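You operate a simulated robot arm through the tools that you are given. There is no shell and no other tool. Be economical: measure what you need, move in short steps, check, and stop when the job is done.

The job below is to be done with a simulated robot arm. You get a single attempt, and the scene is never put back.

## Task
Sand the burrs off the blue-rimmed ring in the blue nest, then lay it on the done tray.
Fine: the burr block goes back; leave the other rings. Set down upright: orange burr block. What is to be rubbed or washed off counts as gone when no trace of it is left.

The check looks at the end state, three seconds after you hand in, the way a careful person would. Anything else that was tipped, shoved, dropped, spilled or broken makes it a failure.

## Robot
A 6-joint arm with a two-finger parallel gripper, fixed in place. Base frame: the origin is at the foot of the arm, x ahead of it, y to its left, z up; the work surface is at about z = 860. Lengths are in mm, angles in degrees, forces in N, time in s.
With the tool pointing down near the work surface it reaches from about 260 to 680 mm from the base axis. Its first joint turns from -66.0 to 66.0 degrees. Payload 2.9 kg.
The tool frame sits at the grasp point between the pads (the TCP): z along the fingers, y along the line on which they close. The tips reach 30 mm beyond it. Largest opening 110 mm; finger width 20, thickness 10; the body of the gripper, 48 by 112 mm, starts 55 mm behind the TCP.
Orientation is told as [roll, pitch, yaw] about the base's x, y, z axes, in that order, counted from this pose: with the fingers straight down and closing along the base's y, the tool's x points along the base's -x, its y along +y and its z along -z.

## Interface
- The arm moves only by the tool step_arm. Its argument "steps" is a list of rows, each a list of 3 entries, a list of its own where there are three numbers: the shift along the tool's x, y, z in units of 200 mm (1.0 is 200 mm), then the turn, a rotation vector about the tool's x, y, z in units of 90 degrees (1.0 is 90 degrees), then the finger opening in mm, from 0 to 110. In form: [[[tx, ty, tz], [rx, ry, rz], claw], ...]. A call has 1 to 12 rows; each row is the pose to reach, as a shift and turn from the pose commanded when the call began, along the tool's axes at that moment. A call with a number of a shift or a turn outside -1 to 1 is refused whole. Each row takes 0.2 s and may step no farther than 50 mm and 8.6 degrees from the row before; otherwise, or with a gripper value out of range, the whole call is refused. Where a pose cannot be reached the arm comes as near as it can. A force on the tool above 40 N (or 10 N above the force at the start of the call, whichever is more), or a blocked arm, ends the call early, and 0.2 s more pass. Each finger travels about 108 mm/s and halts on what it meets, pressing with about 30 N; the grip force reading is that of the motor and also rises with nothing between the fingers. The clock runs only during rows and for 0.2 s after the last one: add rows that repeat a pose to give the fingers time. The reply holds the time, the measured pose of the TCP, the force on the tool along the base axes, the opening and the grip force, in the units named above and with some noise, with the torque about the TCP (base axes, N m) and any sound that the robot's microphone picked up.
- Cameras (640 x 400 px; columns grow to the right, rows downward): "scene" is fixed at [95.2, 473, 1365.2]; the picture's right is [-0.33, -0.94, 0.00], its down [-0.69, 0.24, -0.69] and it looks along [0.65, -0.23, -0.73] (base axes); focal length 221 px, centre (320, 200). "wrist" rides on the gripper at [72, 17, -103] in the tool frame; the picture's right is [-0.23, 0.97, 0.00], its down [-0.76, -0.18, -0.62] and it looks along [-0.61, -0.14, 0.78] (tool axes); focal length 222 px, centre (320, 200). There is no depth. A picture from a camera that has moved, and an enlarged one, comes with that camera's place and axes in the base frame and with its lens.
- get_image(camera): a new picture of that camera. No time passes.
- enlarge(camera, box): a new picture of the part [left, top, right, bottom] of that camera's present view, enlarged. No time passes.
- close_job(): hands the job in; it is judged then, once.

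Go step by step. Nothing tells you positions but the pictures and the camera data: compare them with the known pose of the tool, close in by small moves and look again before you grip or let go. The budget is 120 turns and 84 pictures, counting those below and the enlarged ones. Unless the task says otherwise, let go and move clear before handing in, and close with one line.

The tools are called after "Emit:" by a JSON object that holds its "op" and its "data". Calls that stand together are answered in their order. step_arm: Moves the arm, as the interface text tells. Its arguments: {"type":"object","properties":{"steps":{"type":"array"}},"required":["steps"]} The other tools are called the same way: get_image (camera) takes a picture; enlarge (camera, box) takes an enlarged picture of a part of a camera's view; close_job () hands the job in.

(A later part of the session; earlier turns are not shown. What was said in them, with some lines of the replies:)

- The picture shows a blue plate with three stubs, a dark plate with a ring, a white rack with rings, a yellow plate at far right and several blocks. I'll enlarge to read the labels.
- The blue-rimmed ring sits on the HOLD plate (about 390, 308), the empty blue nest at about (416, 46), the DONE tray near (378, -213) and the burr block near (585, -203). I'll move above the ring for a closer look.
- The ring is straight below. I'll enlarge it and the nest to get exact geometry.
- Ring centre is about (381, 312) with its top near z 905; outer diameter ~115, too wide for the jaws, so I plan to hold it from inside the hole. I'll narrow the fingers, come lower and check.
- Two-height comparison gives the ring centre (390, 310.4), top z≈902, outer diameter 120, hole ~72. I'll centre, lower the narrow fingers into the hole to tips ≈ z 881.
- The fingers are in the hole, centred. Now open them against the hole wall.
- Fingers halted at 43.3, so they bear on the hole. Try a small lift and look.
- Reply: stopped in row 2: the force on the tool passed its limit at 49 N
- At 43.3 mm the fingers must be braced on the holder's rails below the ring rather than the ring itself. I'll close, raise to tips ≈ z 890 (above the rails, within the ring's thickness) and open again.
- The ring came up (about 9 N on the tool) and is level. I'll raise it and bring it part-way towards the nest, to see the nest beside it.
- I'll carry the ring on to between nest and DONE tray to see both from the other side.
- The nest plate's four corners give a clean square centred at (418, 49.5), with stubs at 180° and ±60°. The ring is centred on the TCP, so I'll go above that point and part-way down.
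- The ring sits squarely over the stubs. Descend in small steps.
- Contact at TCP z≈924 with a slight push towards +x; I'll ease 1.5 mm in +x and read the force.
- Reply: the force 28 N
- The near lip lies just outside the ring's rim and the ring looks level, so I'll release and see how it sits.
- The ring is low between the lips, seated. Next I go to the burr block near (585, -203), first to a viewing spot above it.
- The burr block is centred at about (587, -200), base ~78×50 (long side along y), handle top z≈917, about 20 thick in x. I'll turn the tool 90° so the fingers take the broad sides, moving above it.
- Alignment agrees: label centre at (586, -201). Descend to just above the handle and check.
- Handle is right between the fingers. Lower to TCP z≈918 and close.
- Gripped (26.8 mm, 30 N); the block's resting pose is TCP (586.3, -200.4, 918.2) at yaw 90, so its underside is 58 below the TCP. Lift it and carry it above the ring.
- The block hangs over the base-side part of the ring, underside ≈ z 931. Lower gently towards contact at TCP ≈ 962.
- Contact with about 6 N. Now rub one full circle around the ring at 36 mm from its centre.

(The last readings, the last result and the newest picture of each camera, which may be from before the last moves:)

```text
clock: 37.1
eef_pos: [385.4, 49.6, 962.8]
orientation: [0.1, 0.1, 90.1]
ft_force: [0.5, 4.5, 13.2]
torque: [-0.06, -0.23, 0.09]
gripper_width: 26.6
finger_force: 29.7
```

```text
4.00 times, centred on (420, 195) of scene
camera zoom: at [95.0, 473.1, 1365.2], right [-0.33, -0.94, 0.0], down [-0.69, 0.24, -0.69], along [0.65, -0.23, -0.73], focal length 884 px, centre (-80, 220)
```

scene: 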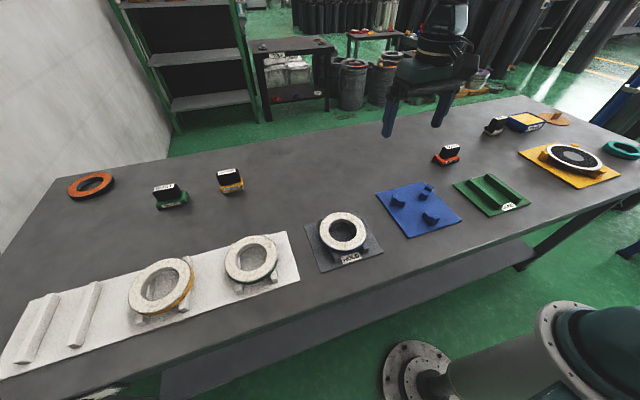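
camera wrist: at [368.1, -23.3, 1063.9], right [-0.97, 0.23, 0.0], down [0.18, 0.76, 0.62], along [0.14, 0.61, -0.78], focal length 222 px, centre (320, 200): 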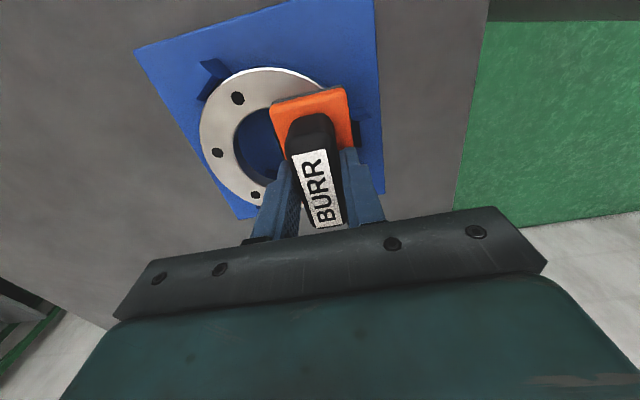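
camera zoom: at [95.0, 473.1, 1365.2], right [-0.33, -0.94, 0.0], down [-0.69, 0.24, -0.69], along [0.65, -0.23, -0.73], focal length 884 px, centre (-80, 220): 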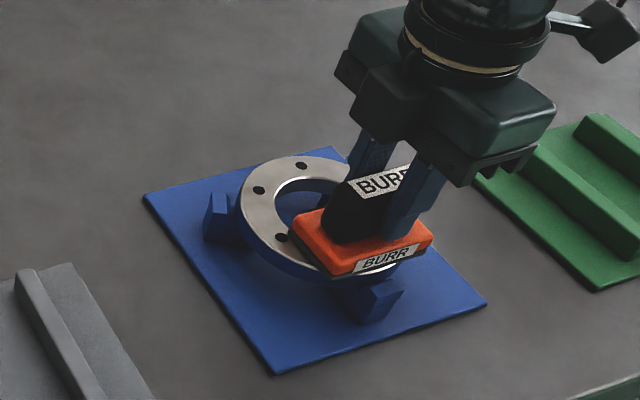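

The face is already bright with round bolt holes showing. Lift the block off and check the whole face.

Emit:
{"op": "step_arm", "data": {"steps": [[[0, 0, -0.05], [0, 0, 0], 5], [[0, 0, -0.2], [0, 0, 0], 5], [[0.2, 0, -0.35], [0, 0, 0], 5], [[0.4, 0, -0.35], [0, 0, 0], 5], [[0.55, 0, -0.35], [0, 0, 0], 5], [[0.55, 0, -0.35], [0, 0, 0], 5]]}}

Emit:
{"op": "enlarge", "data": {"camera": "scene", "box": [385, 170, 460, 230]}}

Emit:
{"op": "get_image", "data": {"camera": "wrist"}}

```text
clock: 38.5
eef_pos: [385.5, -61.0, 1033.4]
orientation: [0.2, 0.1, 90.0]
ft_force: [0.8, 0.7, -1.9]
torque: [0.01, 0.02, 0.02]
gripper_width: 26.6
finger_force: 30.3
```

```text
6.67 times, centred on (422, 200) of scene
camera zoom: at [95.2, 472.9, 1365.2], right [-0.33, -0.94, 0.0], down [-0.69, 0.24, -0.69], along [0.65, -0.23, -0.73], focal length 1473 px, centre (-363, 200)
```

zoom: 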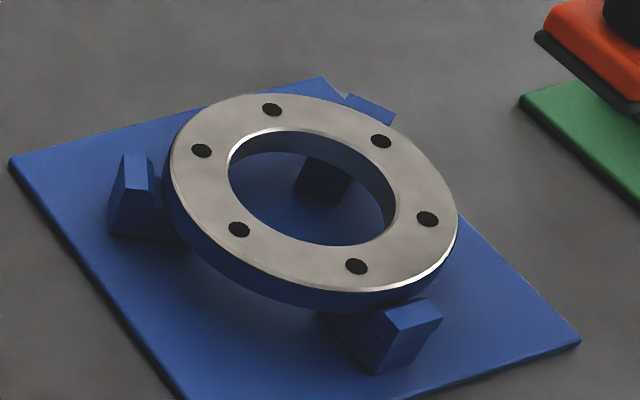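

```text
42 pictures are left
camera wrist: at [367.9, -134.1, 1134.5], right [-0.97, 0.23, 0.0], down [0.18, 0.76, 0.62], along [0.14, 0.61, -0.78], focal length 222 px, centre (320, 200)
```

wrist: 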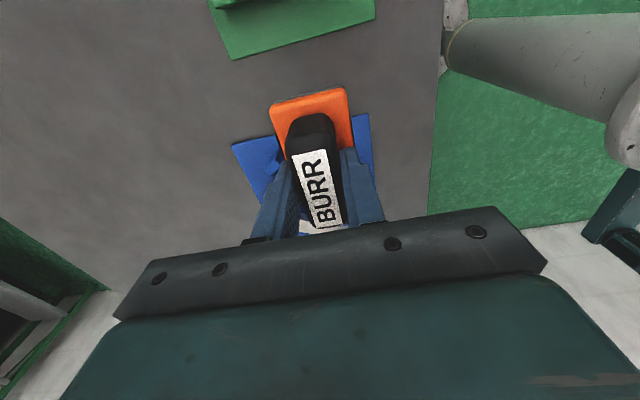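

Emit:
{"op": "enlarge", "data": {"camera": "scene", "box": [402, 182, 442, 216]}}

```text
11.76 times, centred on (422, 199) of scene
camera zoom: at [95.2, 472.9, 1365.2], right [-0.33, -0.94, 0.0], down [-0.69, 0.24, -0.69], along [0.65, -0.23, -0.73], focal length 2599 px, centre (-880, 212)
```

zoom: 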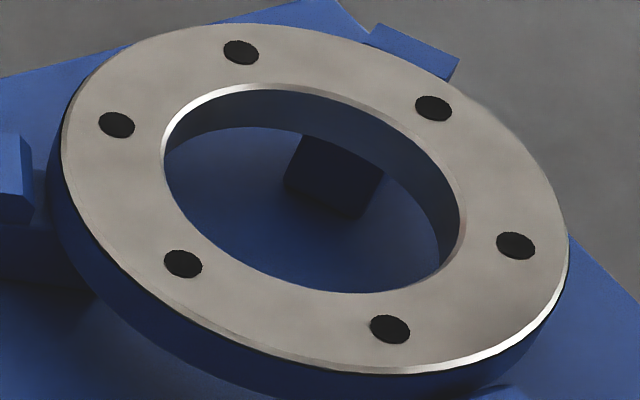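

The face looks clean, but I'll do a second, slightly wider pass in the other direction for certainty at the rim.

Emit:
{"op": "step_arm", "data": {"steps": [[[-0.2, 0.01, 0], [0, 0, 0], 5], [[-0.4, 0.02, 0], [0, 0, 0], 5], [[-0.55, 0.02, 0], [0, 0, 0], 5], [[-0.55, 0.02, 0.15], [0, 0, 0], 5], [[-0.55, 0.02, 0.28], [0, 0, 0], 5], [[-0.55, 0.02, 0.33], [0, 0, 0], 5], [[-0.55, 0.02, 0.35], [0, 0, 0], 5], [[-0.55, 0.02, 0.355], [0, 0, 0], 5], [[-0.55, 0.02, 0.355], [0, 0, 0], 5]]}}

```text
clock: 40.5
eef_pos: [380.7, 47.0, 962.0]
orientation: [0.0, 0.1, 90.0]
ft_force: [-6.1, -1.9, 22.9]
torque: [0.13, 0.14, 0.02]
gripper_width: 26.5
finger_force: 30.0
```

Emit:
{"op": "step_arm", "data": {"steps": [[[-0.1, -0.027, -0.004], [0, 0, 0], 5], [[-0.173, -0.1, -0.004], [0, 0, 0], 5], [[-0.2, -0.2, -0.004], [0, 0, 0], 5], [[-0.173, -0.3, -0.004], [0, 0, 0], 5], [[-0.1, -0.373, -0.004], [0, 0, 0], 5], [[0, -0.4, -0.004], [0, 0, 0], 5], [[0.1, -0.373, -0.004], [0, 0, 0], 5], [[0.173, -0.3, -0.004], [0, 0, 0], 5], [[0.2, -0.2, -0.004], [0, 0, 0], 5], [[0.173, -0.1, -0.004], [0, 0, 0], 5], [[0.1, -0.027, -0.004], [0, 0, 0], 5], [[0, 0, -0.004], [0, 0, 0], 5]]}}

Emit:
{"op": "step_arm", "data": {"steps": [[[0, 0, -0.05], [0, 0, 0], 5], [[0, 0, -0.2], [0, 0, 0], 5], [[0.2, 0, -0.3], [0, 0, 0], 5], [[0.4, 0, -0.3], [0, 0, 0], 5], [[0.55, 0, -0.3], [0, 0, 0], 5], [[0.55, 0, -0.3], [0, 0, 0], 5]]}}

Emit:
{"op": "enlarge", "data": {"camera": "scene", "box": [390, 172, 455, 224]}}

```text
clock: 41.5
eef_pos: [432.4, 87.7, 962.1]
orientation: [0.9, -0.2, 90.5]
ft_force: [-8.1, 0.8, 10.7]
torque: [-0.12, 0.2, -0.1]
gripper_width: 26.8
finger_force: 30.2
stopped in row 5: the force on the tool passed its limit at 56 N (the readings are from after the stop); the commanded pose is now the measured one
```

```text
clock: 42.9
eef_pos: [435.6, -23.2, 1019.7]
orientation: [0.8, 0.0, 90.5]
ft_force: [0.9, -0.1, -1.4]
torque: [0.01, -0.01, -0.03]
gripper_width: 26.5
finger_force: 29.9
```

```text
7.69 times, centred on (422, 198) of scene
camera zoom: at [95.2, 472.9, 1365.2], right [-0.33, -0.94, 0.0], down [-0.69, 0.24, -0.69], along [0.65, -0.23, -0.73], focal length 1699 px, centre (-468, 215)
```

zoom: 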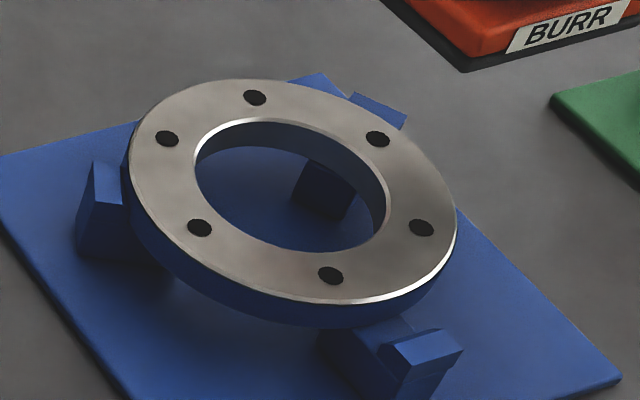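

A force spike stopped the second pass, but the ring still lies in the nest and its face is clean. Now I carry the block back above its old place, correcting the small tilt.

Emit:
{"op": "step_arm", "data": {"steps": [[[0.1, -0.08, 0], [0, 0.0089, 0.0056], 5], [[0.26, -0.2, 0], [0, 0.0089, 0.0056], 5], [[0.42, -0.34, 0], [0, 0.0089, 0.0056], 5], [[0.58, -0.48, 0], [0, 0.0089, 0.0056], 5], [[0.74, -0.62, 0], [0, 0.0089, 0.0056], 5], [[0.886, -0.7535, 0], [0, 0.0089, 0.0056], 5], [[0.886, -0.7535, 0.2], [0, 0.0089, 0.0056], 5], [[0.886, -0.7535, 0.2985], [0, 0.0089, 0.0056], 5], [[0.886, -0.7535, 0.2985], [0, 0.0089, 0.0056], 5]]}}

Emit:
{"op": "enlarge", "data": {"camera": "wrist", "box": [220, 60, 420, 240]}}

Emit:
{"op": "enlarge", "data": {"camera": "scene", "box": [405, 110, 485, 180]}}

```text
clock: 44.9
eef_pos: [585.8, -197.7, 958.1]
orientation: [0.8, 0.8, 90.0]
ft_force: [0.4, 0.1, -1.4]
torque: [0.01, -0.01, 0.03]
gripper_width: 26.6
finger_force: 30.0
```

```text
2.22 times, centred on (320, 150) of wrist
camera zoom: at [570.2, -269.3, 1062.0], right [-0.97, 0.23, 0.01], down [0.19, 0.77, 0.61], along [0.13, 0.6, -0.79], focal length 494 px, centre (320, 311)
```

zoom: 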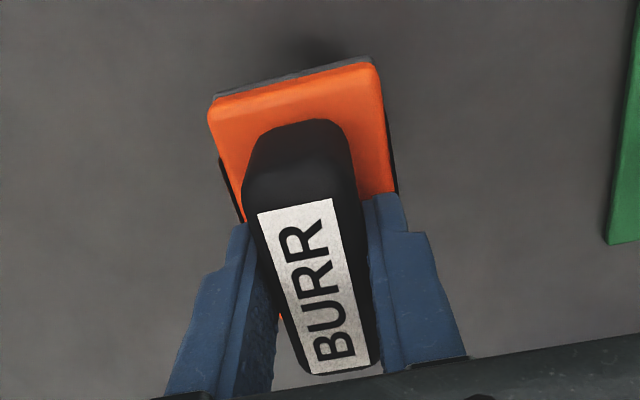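

```text
5.71 times, centred on (445, 145) of scene
camera zoom: at [95.2, 473.0, 1365.2], right [-0.33, -0.94, 0.0], down [-0.69, 0.24, -0.69], along [0.65, -0.23, -0.73], focal length 1262 px, centre (-394, 514)
```

zoom: 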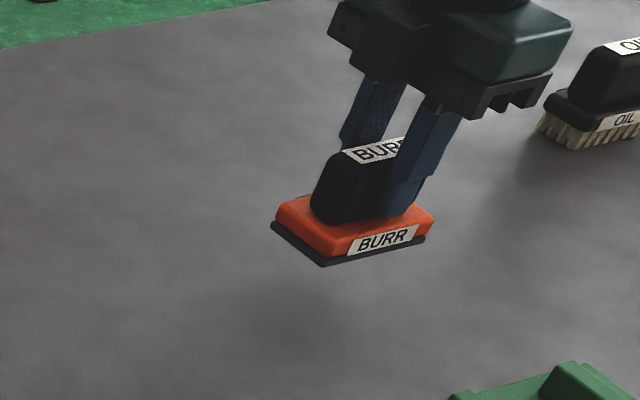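

I misjudged the roll convention; correct the 0.8° roll and pitch and re-centre before lowering.

Emit:
{"op": "step_arm", "data": {"steps": [[[0.0135, -0.0025, 0.02], [0.0089, -0.0089, 0], 5], [[0.0135, -0.0025, 0.1], [0.0089, -0.0089, 0], 5], [[0.0135, -0.0025, 0.14], [0.0089, -0.0089, 0], 5], [[0.0135, -0.0025, 0.16], [0.0089, -0.0089, 0], 5], [[0.0135, -0.0025, 0.16], [0.0089, -0.0089, 0], 5]]}}

Emit:
{"op": "enlarge", "data": {"camera": "scene", "box": [405, 110, 485, 180]}}

```text
clock: 46.1
eef_pos: [585.4, -201.5, 926.5]
orientation: [0.1, -0.1, 89.9]
ft_force: [0.7, 0.3, -1.0]
torque: [0.0, -0.01, 0.01]
gripper_width: 26.6
finger_force: 29.7
```

```text
5.71 times, centred on (445, 145) of scene
camera zoom: at [95.2, 473.0, 1365.2], right [-0.33, -0.94, 0.0], down [-0.69, 0.24, -0.69], along [0.65, -0.23, -0.73], focal length 1262 px, centre (-394, 514)
```

zoom: 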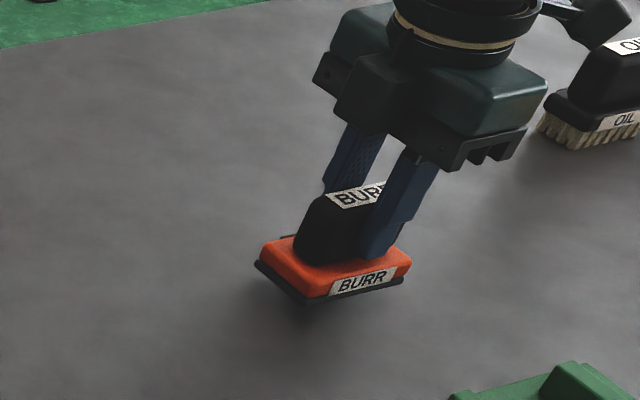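

The block is level, 8 mm up. Lower it to the table.

Emit:
{"op": "step_arm", "data": {"steps": [[[-0.005, -0.004, 0.02], [0, 0, 0], 5], [[-0.005, -0.004, 0.03], [0, 0, 0], 5], [[-0.005, -0.004, 0.037], [0, 0, 0], 5], [[-0.005, -0.004, 0.037], [0, 0, 0], 5]]}}

```text
clock: 47.1
eef_pos: [586.8, -200.4, 919.1]
orientation: [-0.1, -0.1, 90.0]
ft_force: [-0.5, 0.1, -1.9]
torque: [-0.02, 0.01, 0.02]
gripper_width: 26.5
finger_force: 30.4
```

Emit:
{"op": "step_arm", "data": {"steps": [[[0, 0, 0.004], [0, 0, 0], 5], [[0, 0, 0.006], [0, 0, 0], 5], [[0, 0, 0.006], [0, 0, 0], 5]]}}

```text
clock: 47.9
eef_pos: [588.0, -201.6, 917.9]
orientation: [0.0, -0.1, 89.9]
ft_force: [-0.8, -0.2, -1.6]
torque: [0.03, 0.01, 0.01]
gripper_width: 26.5
finger_force: 29.9
```

Emit:
{"op": "step_arm", "data": {"steps": [[[0, 0, 0.004], [0, 0, 0], 5], [[0, 0, 0.008], [0, 0, 0], 5], [[0, 0, 0.008], [0, 0, 0], 5]]}}

Emit:
{"op": "enlarge", "data": {"camera": "scene", "box": [415, 130, 475, 180]}}

```text
clock: 48.7
eef_pos: [587.6, -200.1, 916.5]
orientation: [0.0, -0.1, 90.1]
ft_force: [-0.5, 0.9, 5.8]
torque: [-0.2, 0.17, 0.0]
gripper_width: 26.5
finger_force: 29.9
```

```text
8.00 times, centred on (445, 155) of scene
camera zoom: at [95.1, 473.0, 1365.2], right [-0.33, -0.94, 0.0], down [-0.69, 0.24, -0.69], along [0.65, -0.23, -0.73], focal length 1767 px, centre (-680, 560)
```

zoom: 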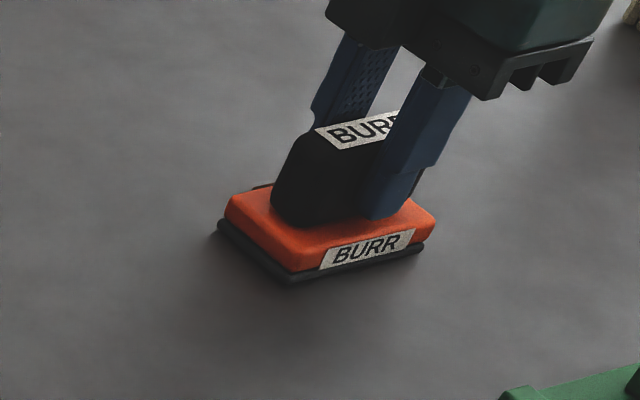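

The block touches down at its original place. Open the fingers and rise.

Emit:
{"op": "step_arm", "data": {"steps": [[[0, 0, 0], [0, 0, 0], 32], [[0, 0, 0], [0, 0, 0], 45], [[0, 0, 0], [0, 0, 0], 55], [[0, 0, -0.1], [0, 0, 0], 55], [[0, 0, -0.3], [0, 0, 0], 55], [[0, 0, -0.5], [0, 0, 0], 55], [[0, 0, -0.62], [0, 0, 0], 50], [[0, 0, -0.62], [0, 0, 0], 40]]}}

Emit:
{"op": "enlarge", "data": {"camera": "scene", "box": [415, 130, 475, 180]}}

```text
clock: 50.5
eef_pos: [586.9, -201.6, 1042.6]
orientation: [0.0, 0.0, 89.9]
ft_force: [0.0, 0.4, 0.2]
torque: [-0.03, 0.0, 0.02]
gripper_width: 40.1
finger_force: 0.1
```

```text
8.00 times, centred on (445, 155) of scene
camera zoom: at [95.2, 473.0, 1365.2], right [-0.33, -0.94, 0.0], down [-0.69, 0.24, -0.69], along [0.65, -0.23, -0.73], focal length 1767 px, centre (-680, 560)
```

zoom: 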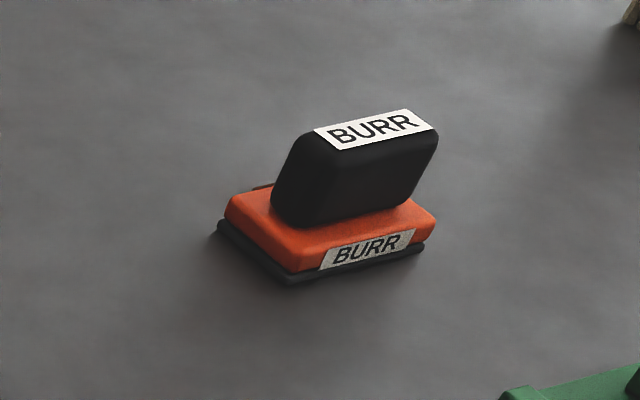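

The block stands upright in place. Turn back to yaw 0 while moving towards the nest.

Emit:
{"op": "step_arm", "data": {"steps": [[[-0.09, 0.06, 0], [0, 0, 0.091], 35], [[-0.18, 0.12, 0], [0, 0, 0.182], 32], [[-0.27, 0.18, 0], [0, 0, 0.273], 32], [[-0.36, 0.24, 0], [0, 0, 0.364], 32], [[-0.45, 0.3, 0], [0, 0, 0.455], 32], [[-0.54, 0.36, 0], [0, 0, 0.545], 32], [[-0.63, 0.42, 0], [0, 0, 0.636], 32], [[-0.72, 0.48, 0], [0, 0, 0.727], 32], [[-0.81, 0.54, 0], [0, 0, 0.818], 32], [[-0.9, 0.6, 0], [0, 0, 0.909], 32], [[-1.0, 0.67, 0], [0, 0, 1.0], 32], [[-1.0, 0.67, 0], [0, 0, 1.0], 32]]}}

Emit:
{"op": "step_arm", "data": {"steps": [[[0.06, 0.1, 0.05], [0, 0, 0], 32], [[0.165, 0.25, 0.1], [0, 0, 0], 32], [[0.165, 0.25, 0.1], [0, 0, 0], 32]]}}

Emit:
{"op": "get_image", "data": {"camera": "wrist"}}

Emit:
{"op": "enlarge", "data": {"camera": "wrist", "box": [190, 20, 430, 210]}}

```text
clock: 53.1
eef_pos: [452.5, -0.8, 1040.2]
orientation: [0.1, 0.1, -0.1]
ft_force: [0.0, -0.4, 0.9]
torque: [-0.04, -0.01, -0.03]
gripper_width: 32.1
finger_force: 0.0
```

```text
clock: 53.9
eef_pos: [419.2, 49.7, 1020.4]
orientation: [0.1, 0.0, 0.0]
ft_force: [0.2, -0.6, -0.4]
torque: [0.0, 0.0, -0.01]
gripper_width: 31.9
finger_force: 0.1
```

```text
34 pictures are left
camera wrist: at [346.7, 66.9, 1123.0], right [0.23, 0.97, 0.0], down [0.76, -0.18, 0.62], along [0.61, -0.14, -0.78], focal length 222 px, centre (320, 200)
```

wrist: 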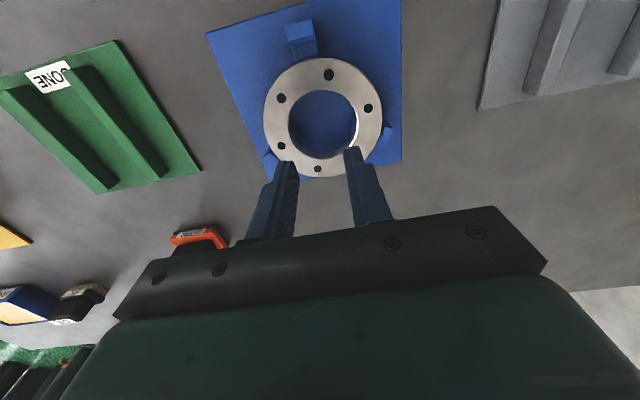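

```text
2.11 times, centred on (310, 115) of wrist
camera zoom: at [346.7, 66.9, 1123.0], right [0.23, 0.97, 0.0], down [0.76, -0.18, 0.62], along [0.61, -0.14, -0.78], focal length 468 px, centre (341, 379)
```

zoom: 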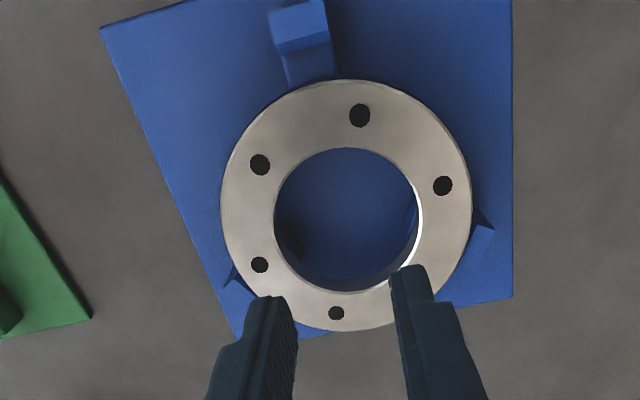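

The ring has slid about 8 mm towards +x in the nest (centre now ~(428, 50)). I'll enter the hole there, then see how it grips.

Emit:
{"op": "step_arm", "data": {"steps": [[[-0.044, 0.0, 0.15], [0, 0, 0], 32], [[-0.044, 0.0, 0.35], [0, 0, 0], 32], [[-0.044, 0.0, 0.45], [0, 0, 0], 32], [[-0.044, 0.0, 0.49], [0, 0, 0], 32], [[-0.044, 0.0, 0.49], [0, 0, 0], 32]]}}

Emit:
{"op": "enlarge", "data": {"camera": "wrist", "box": [190, 20, 450, 230]}}

Emit:
{"op": "enlarge", "data": {"camera": "scene", "box": [375, 160, 465, 235]}}

```text
clock: 55.1
eef_pos: [428.4, 50.9, 920.9]
orientation: [0.0, 0.0, -0.1]
ft_force: [0.9, 0.9, 0.8]
torque: [0.02, 0.01, 0.01]
gripper_width: 31.9
finger_force: 0.0
```

```text
1.90 times, centred on (320, 125) of wrist
camera zoom: at [355.7, 66.7, 1024.5], right [0.23, 0.97, 0.0], down [0.76, -0.18, 0.62], along [0.61, -0.14, -0.78], focal length 423 px, centre (320, 343)
```

zoom: 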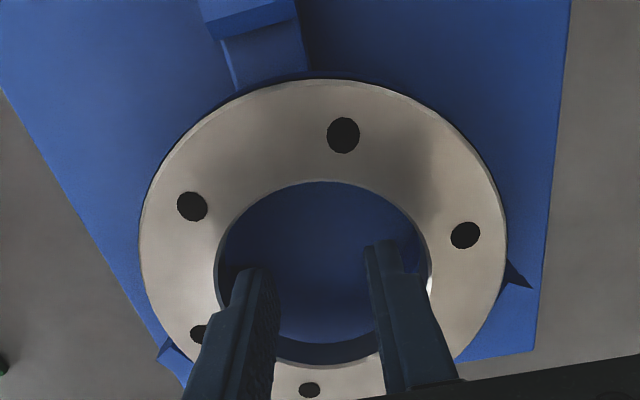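

```text
5.33 times, centred on (420, 198) of scene
camera zoom: at [95.2, 473.0, 1365.2], right [-0.33, -0.94, 0.0], down [-0.69, 0.24, -0.69], along [0.65, -0.23, -0.73], focal length 1178 px, centre (-213, 213)
```

zoom: 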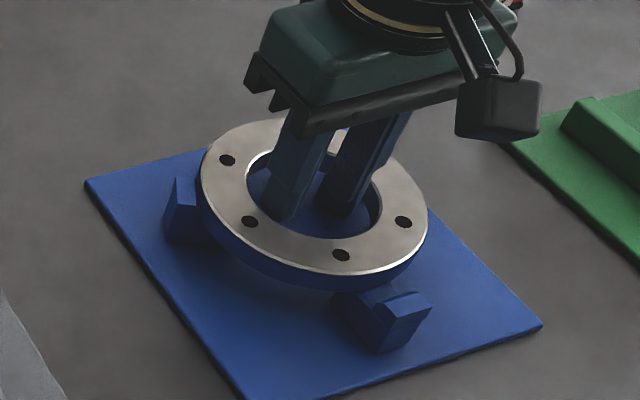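

Fingers are well inside. Open to grip, then lift 4 mm and move back -8 mm so the ring drops level into its seat.

Emit:
{"op": "step_arm", "data": {"steps": [[[0, 0, 0], [0, 0, 0], 40], [[0, 0, 0], [0, 0, 0], 46], [[0, 0, 0], [0, 0, 0], 52], [[0, 0, 0], [0, 0, 0], 58], [[0, 0, 0], [0, 0, 0], 58], [[0, 0, -0.01], [0, 0, 0], 58], [[0, 0, -0.02], [0, 0, 0], 58], [[0.02, 0, -0.02], [0, 0, 0], 58], [[0.044, 0, -0.02], [0, 0, 0], 58], [[0.044, 0, -0.02], [0, 0, 0], 58]]}}

Emit:
{"op": "enlarge", "data": {"camera": "scene", "box": [375, 160, 465, 235]}}

```text
clock: 57.3
eef_pos: [420.4, 47.3, 927.5]
orientation: [0.0, 0.0, -0.2]
ft_force: [-1.2, 0.3, -8.6]
torque: [-0.02, 0.04, 0.0]
gripper_width: 44.5
finger_force: 0.0
```

```text
5.33 times, centred on (420, 198) of scene
camera zoom: at [95.3, 473.0, 1365.2], right [-0.33, -0.94, 0.0], down [-0.69, 0.24, -0.69], along [0.65, -0.23, -0.73], focal length 1178 px, centre (-213, 213)
```

zoom: 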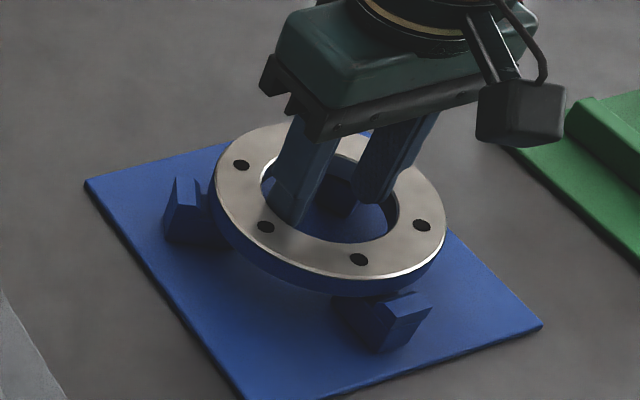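

The ring is gripped and hangs freely. The DONE tray spans x 316–463, y -291…-125, rails at y≈-245 and -170, so its centre is about (389.5, -208); lift and carry there.

Emit:
{"op": "step_arm", "data": {"steps": [[[0, 0, -0.1], [0, 0, 0], 58], [[0, 0, -0.2], [0, 0, 0], 58], [[0, 0, -0.3], [0, 0, 0], 58], [[0.03, -0.1, -0.35], [0, 0, 0], 58], [[0.06, -0.22, -0.35], [0, 0, 0], 58], [[0.09, -0.35, -0.35], [0, 0, 0], 58], [[0.12, -0.48, -0.35], [0, 0, 0], 58], [[0.155, -0.61, -0.35], [0, 0, 0], 58], [[0.155, -0.74, -0.35], [0, 0, 0], 58], [[0.155, -0.87, -0.35], [0, 0, 0], 58], [[0.155, -0.97, -0.35], [0, 0, 0], 58], [[0.155, -0.97, -0.35], [0, 0, 0], 58]]}}

Emit:
{"op": "get_image", "data": {"camera": "wrist"}}

```text
clock: 59.9
eef_pos: [389.9, -145.2, 995.8]
orientation: [0.0, 0.0, 0.1]
ft_force: [-0.1, -0.5, -9.9]
torque: [-0.02, 0.0, -0.02]
gripper_width: 44.4
finger_force: 0.1
```

```text
29 pictures are left
camera wrist: at [316.7, -128.8, 1098.4], right [0.23, 0.97, 0.0], down [0.76, -0.18, 0.62], along [0.61, -0.14, -0.78], focal length 222 px, centre (320, 200)
```

wrist: 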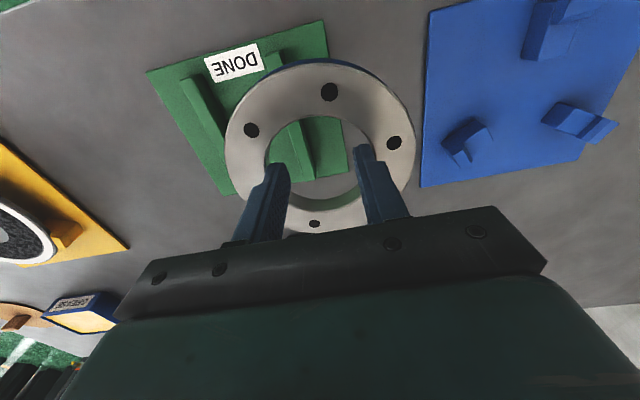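

Now over the tray centre and part-way down, with a check.

Emit:
{"op": "step_arm", "data": {"steps": [[[0, -0.1, 0], [0, 0, 0], 58], [[0, -0.2, 0], [0, 0, 0], 58], [[0, -0.314, 0], [0, 0, 0], 58], [[0, -0.314, 0.1], [0, 0, 0], 58], [[0, -0.314, 0.2], [0, 0, 0], 58], [[0, -0.314, 0.27], [0, 0, 0], 58], [[0, -0.314, 0.27], [0, 0, 0], 58]]}}

Emit:
{"op": "get_image", "data": {"camera": "wrist"}}

Emit:
{"op": "enlarge", "data": {"camera": "scene", "box": [440, 150, 550, 235]}}

```text
clock: 61.5
eef_pos: [390.5, -207.2, 943.4]
orientation: [0.1, 0.1, 0.0]
ft_force: [-0.3, 0.0, -7.7]
torque: [0.03, 0.02, -0.01]
gripper_width: 44.2
finger_force: 0.1
```

```text
28 pictures are left
camera wrist: at [316.5, -190.6, 1044.8], right [0.23, 0.97, 0.0], down [0.76, -0.18, 0.62], along [0.61, -0.14, -0.78], focal length 222 px, centre (320, 200)
```

wrist: 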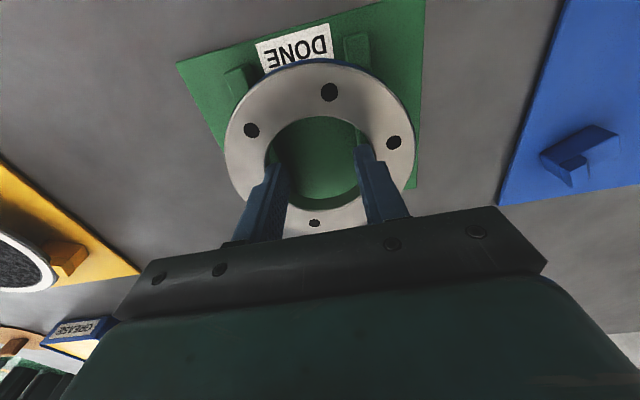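

```text
4.71 times, centred on (495, 192) of scene
camera zoom: at [95.3, 472.9, 1365.2], right [-0.33, -0.94, 0.0], down [-0.69, 0.24, -0.69], along [0.65, -0.23, -0.73], focal length 1040 px, centre (-504, 235)
```

zoom: 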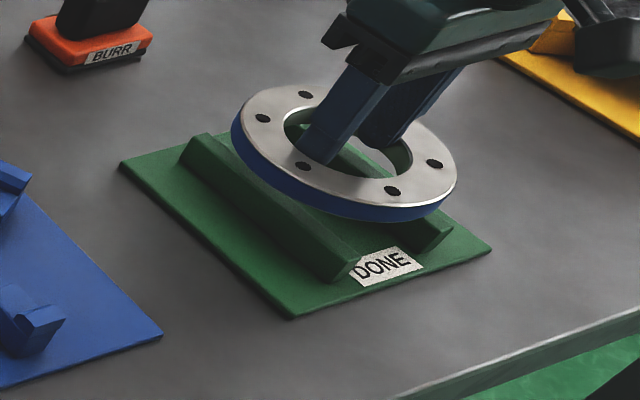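

Centred over the rails. Descend gently.

Emit:
{"op": "step_arm", "data": {"steps": [[[0, 0, 0.04], [0, 0, 0], 58], [[0, 0, 0.08], [0, 0, 0], 58], [[0, 0, 0.095], [0, 0, 0], 58], [[0, 0, 0.1], [0, 0, 0], 58], [[0, 0, 0.1], [0, 0, 0], 58]]}}

```text
clock: 62.7
eef_pos: [390.0, -207.4, 923.9]
orientation: [0.0, -0.1, 0.0]
ft_force: [-7.4, 2.5, 18.0]
torque: [0.1, 0.19, -0.09]
gripper_width: 44.5
finger_force: 0.0
```

Emit:
{"op": "enlarge", "data": {"camera": "scene", "box": [450, 155, 540, 225]}}

```text
5.71 times, centred on (495, 190) of scene
camera zoom: at [94.8, 473.2, 1365.1], right [-0.33, -0.94, 0.0], down [-0.69, 0.24, -0.69], along [0.65, -0.23, -0.73], focal length 1262 px, centre (-680, 257)
```

zoom: 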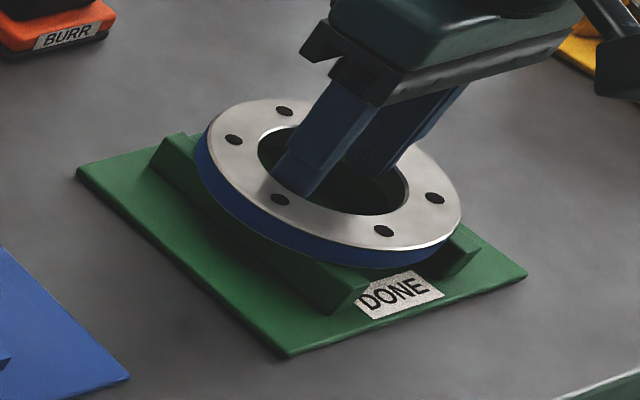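

The ring rests on the rails; release by closing the fingers slowly, then rise straight out.

Emit:
{"op": "step_arm", "data": {"steps": [[[0, 0, -0.003], [0, 0, 0], 44], [[0, 0, -0.003], [0, 0, 0], 41], [[0, 0, -0.003], [0, 0, 0], 37], [[0, 0, -0.003], [0, 0, 0], 32], [[0, 0, -0.003], [0, 0, 0], 32], [[0, 0, -0.1], [0, 0, 0], 32], [[0, 0, -0.3], [0, 0, 0], 32], [[0, 0, -0.5], [0, 0, 0], 32], [[0, 0, -0.7], [0, 0, 0], 32], [[0, 0, -0.7], [0, 0, 0], 32]]}}

Emit:
{"op": "enlarge", "data": {"camera": "scene", "box": [450, 155, 540, 225]}}

Emit:
{"op": "get_image", "data": {"camera": "wrist"}}

Emit:
{"op": "get_image", "data": {"camera": "scene"}}

```text
clock: 64.9
eef_pos: [389.8, -207.8, 1063.2]
orientation: [0.1, 0.0, 0.1]
ft_force: [-0.2, -0.1, 0.2]
torque: [0.01, -0.02, 0.0]
gripper_width: 31.8
finger_force: 0.1
```

```text
5.71 times, centred on (495, 190) of scene
camera zoom: at [95.2, 473.0, 1365.2], right [-0.33, -0.94, 0.0], down [-0.69, 0.24, -0.69], along [0.65, -0.23, -0.73], focal length 1262 px, centre (-680, 257)
```

zoom: 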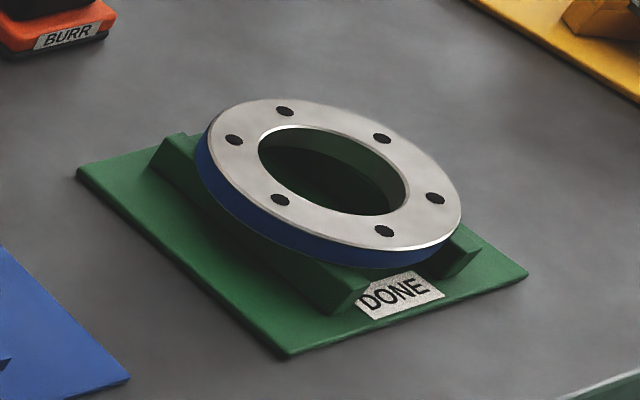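

```text
24 pictures are left
camera wrist: at [316.0, -190.6, 1165.3], right [0.23, 0.97, 0.0], down [0.76, -0.18, 0.62], along [0.61, -0.14, -0.78], focal length 222 px, centre (320, 200)
```

wrist: 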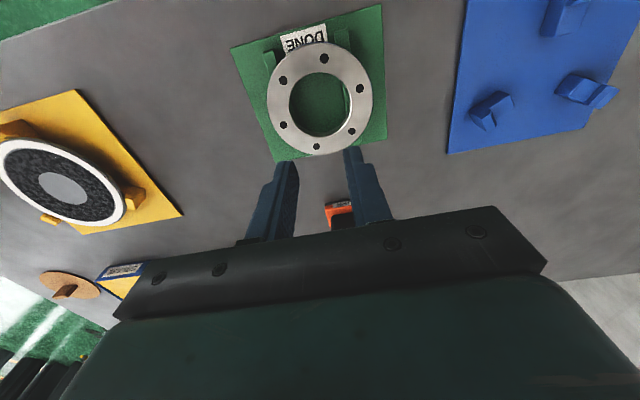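

```text
23 pictures are left
```

scene: 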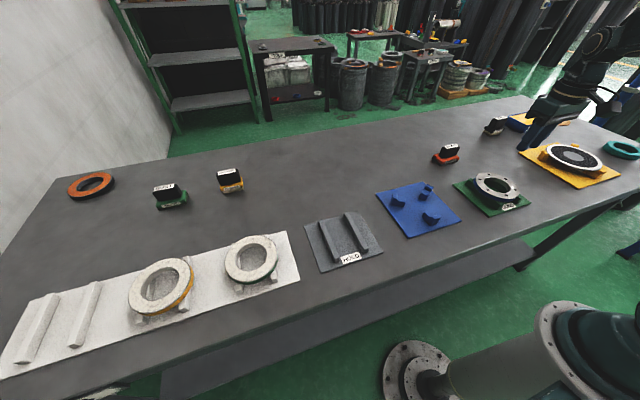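

The ring lies on the DONE tray and everything else is in place; one last close look at the face.

Emit:
{"op": "enlarge", "data": {"camera": "wrist", "box": [255, 30, 385, 165]}}

```text
2.96 times, centred on (320, 98) of wrist
camera zoom: at [316.0, -190.6, 1165.3], right [0.23, 0.97, 0.0], down [0.76, -0.18, 0.62], along [0.61, -0.14, -0.78], focal length 658 px, centre (320, 504)
```

zoom: 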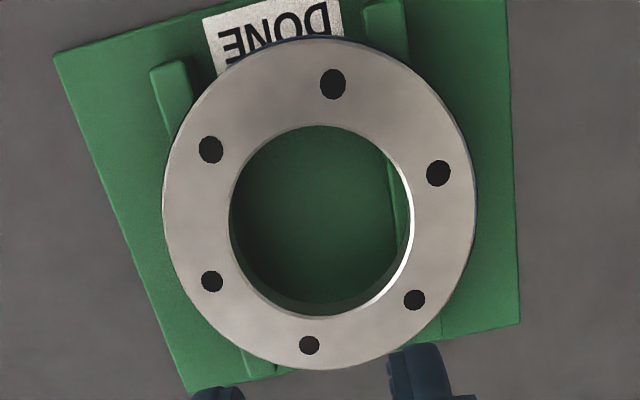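

The face is clean and the ring lies flat on both rails; the gripper is clear.

Emit:
{"op": "close_job", "data": {}}

```text
The job is handed in.
```

The blue-rimmed ring was sanded in the blue nest, and its top face shows no burrs in the last pictures. It now lies on the done tray, and the burr block stands upright back in its place. I couldn't see the ring's underside. A second sanding pass stopped on a force spike and slid the ring about 8 mm inside the nest. The other rings were not touched.
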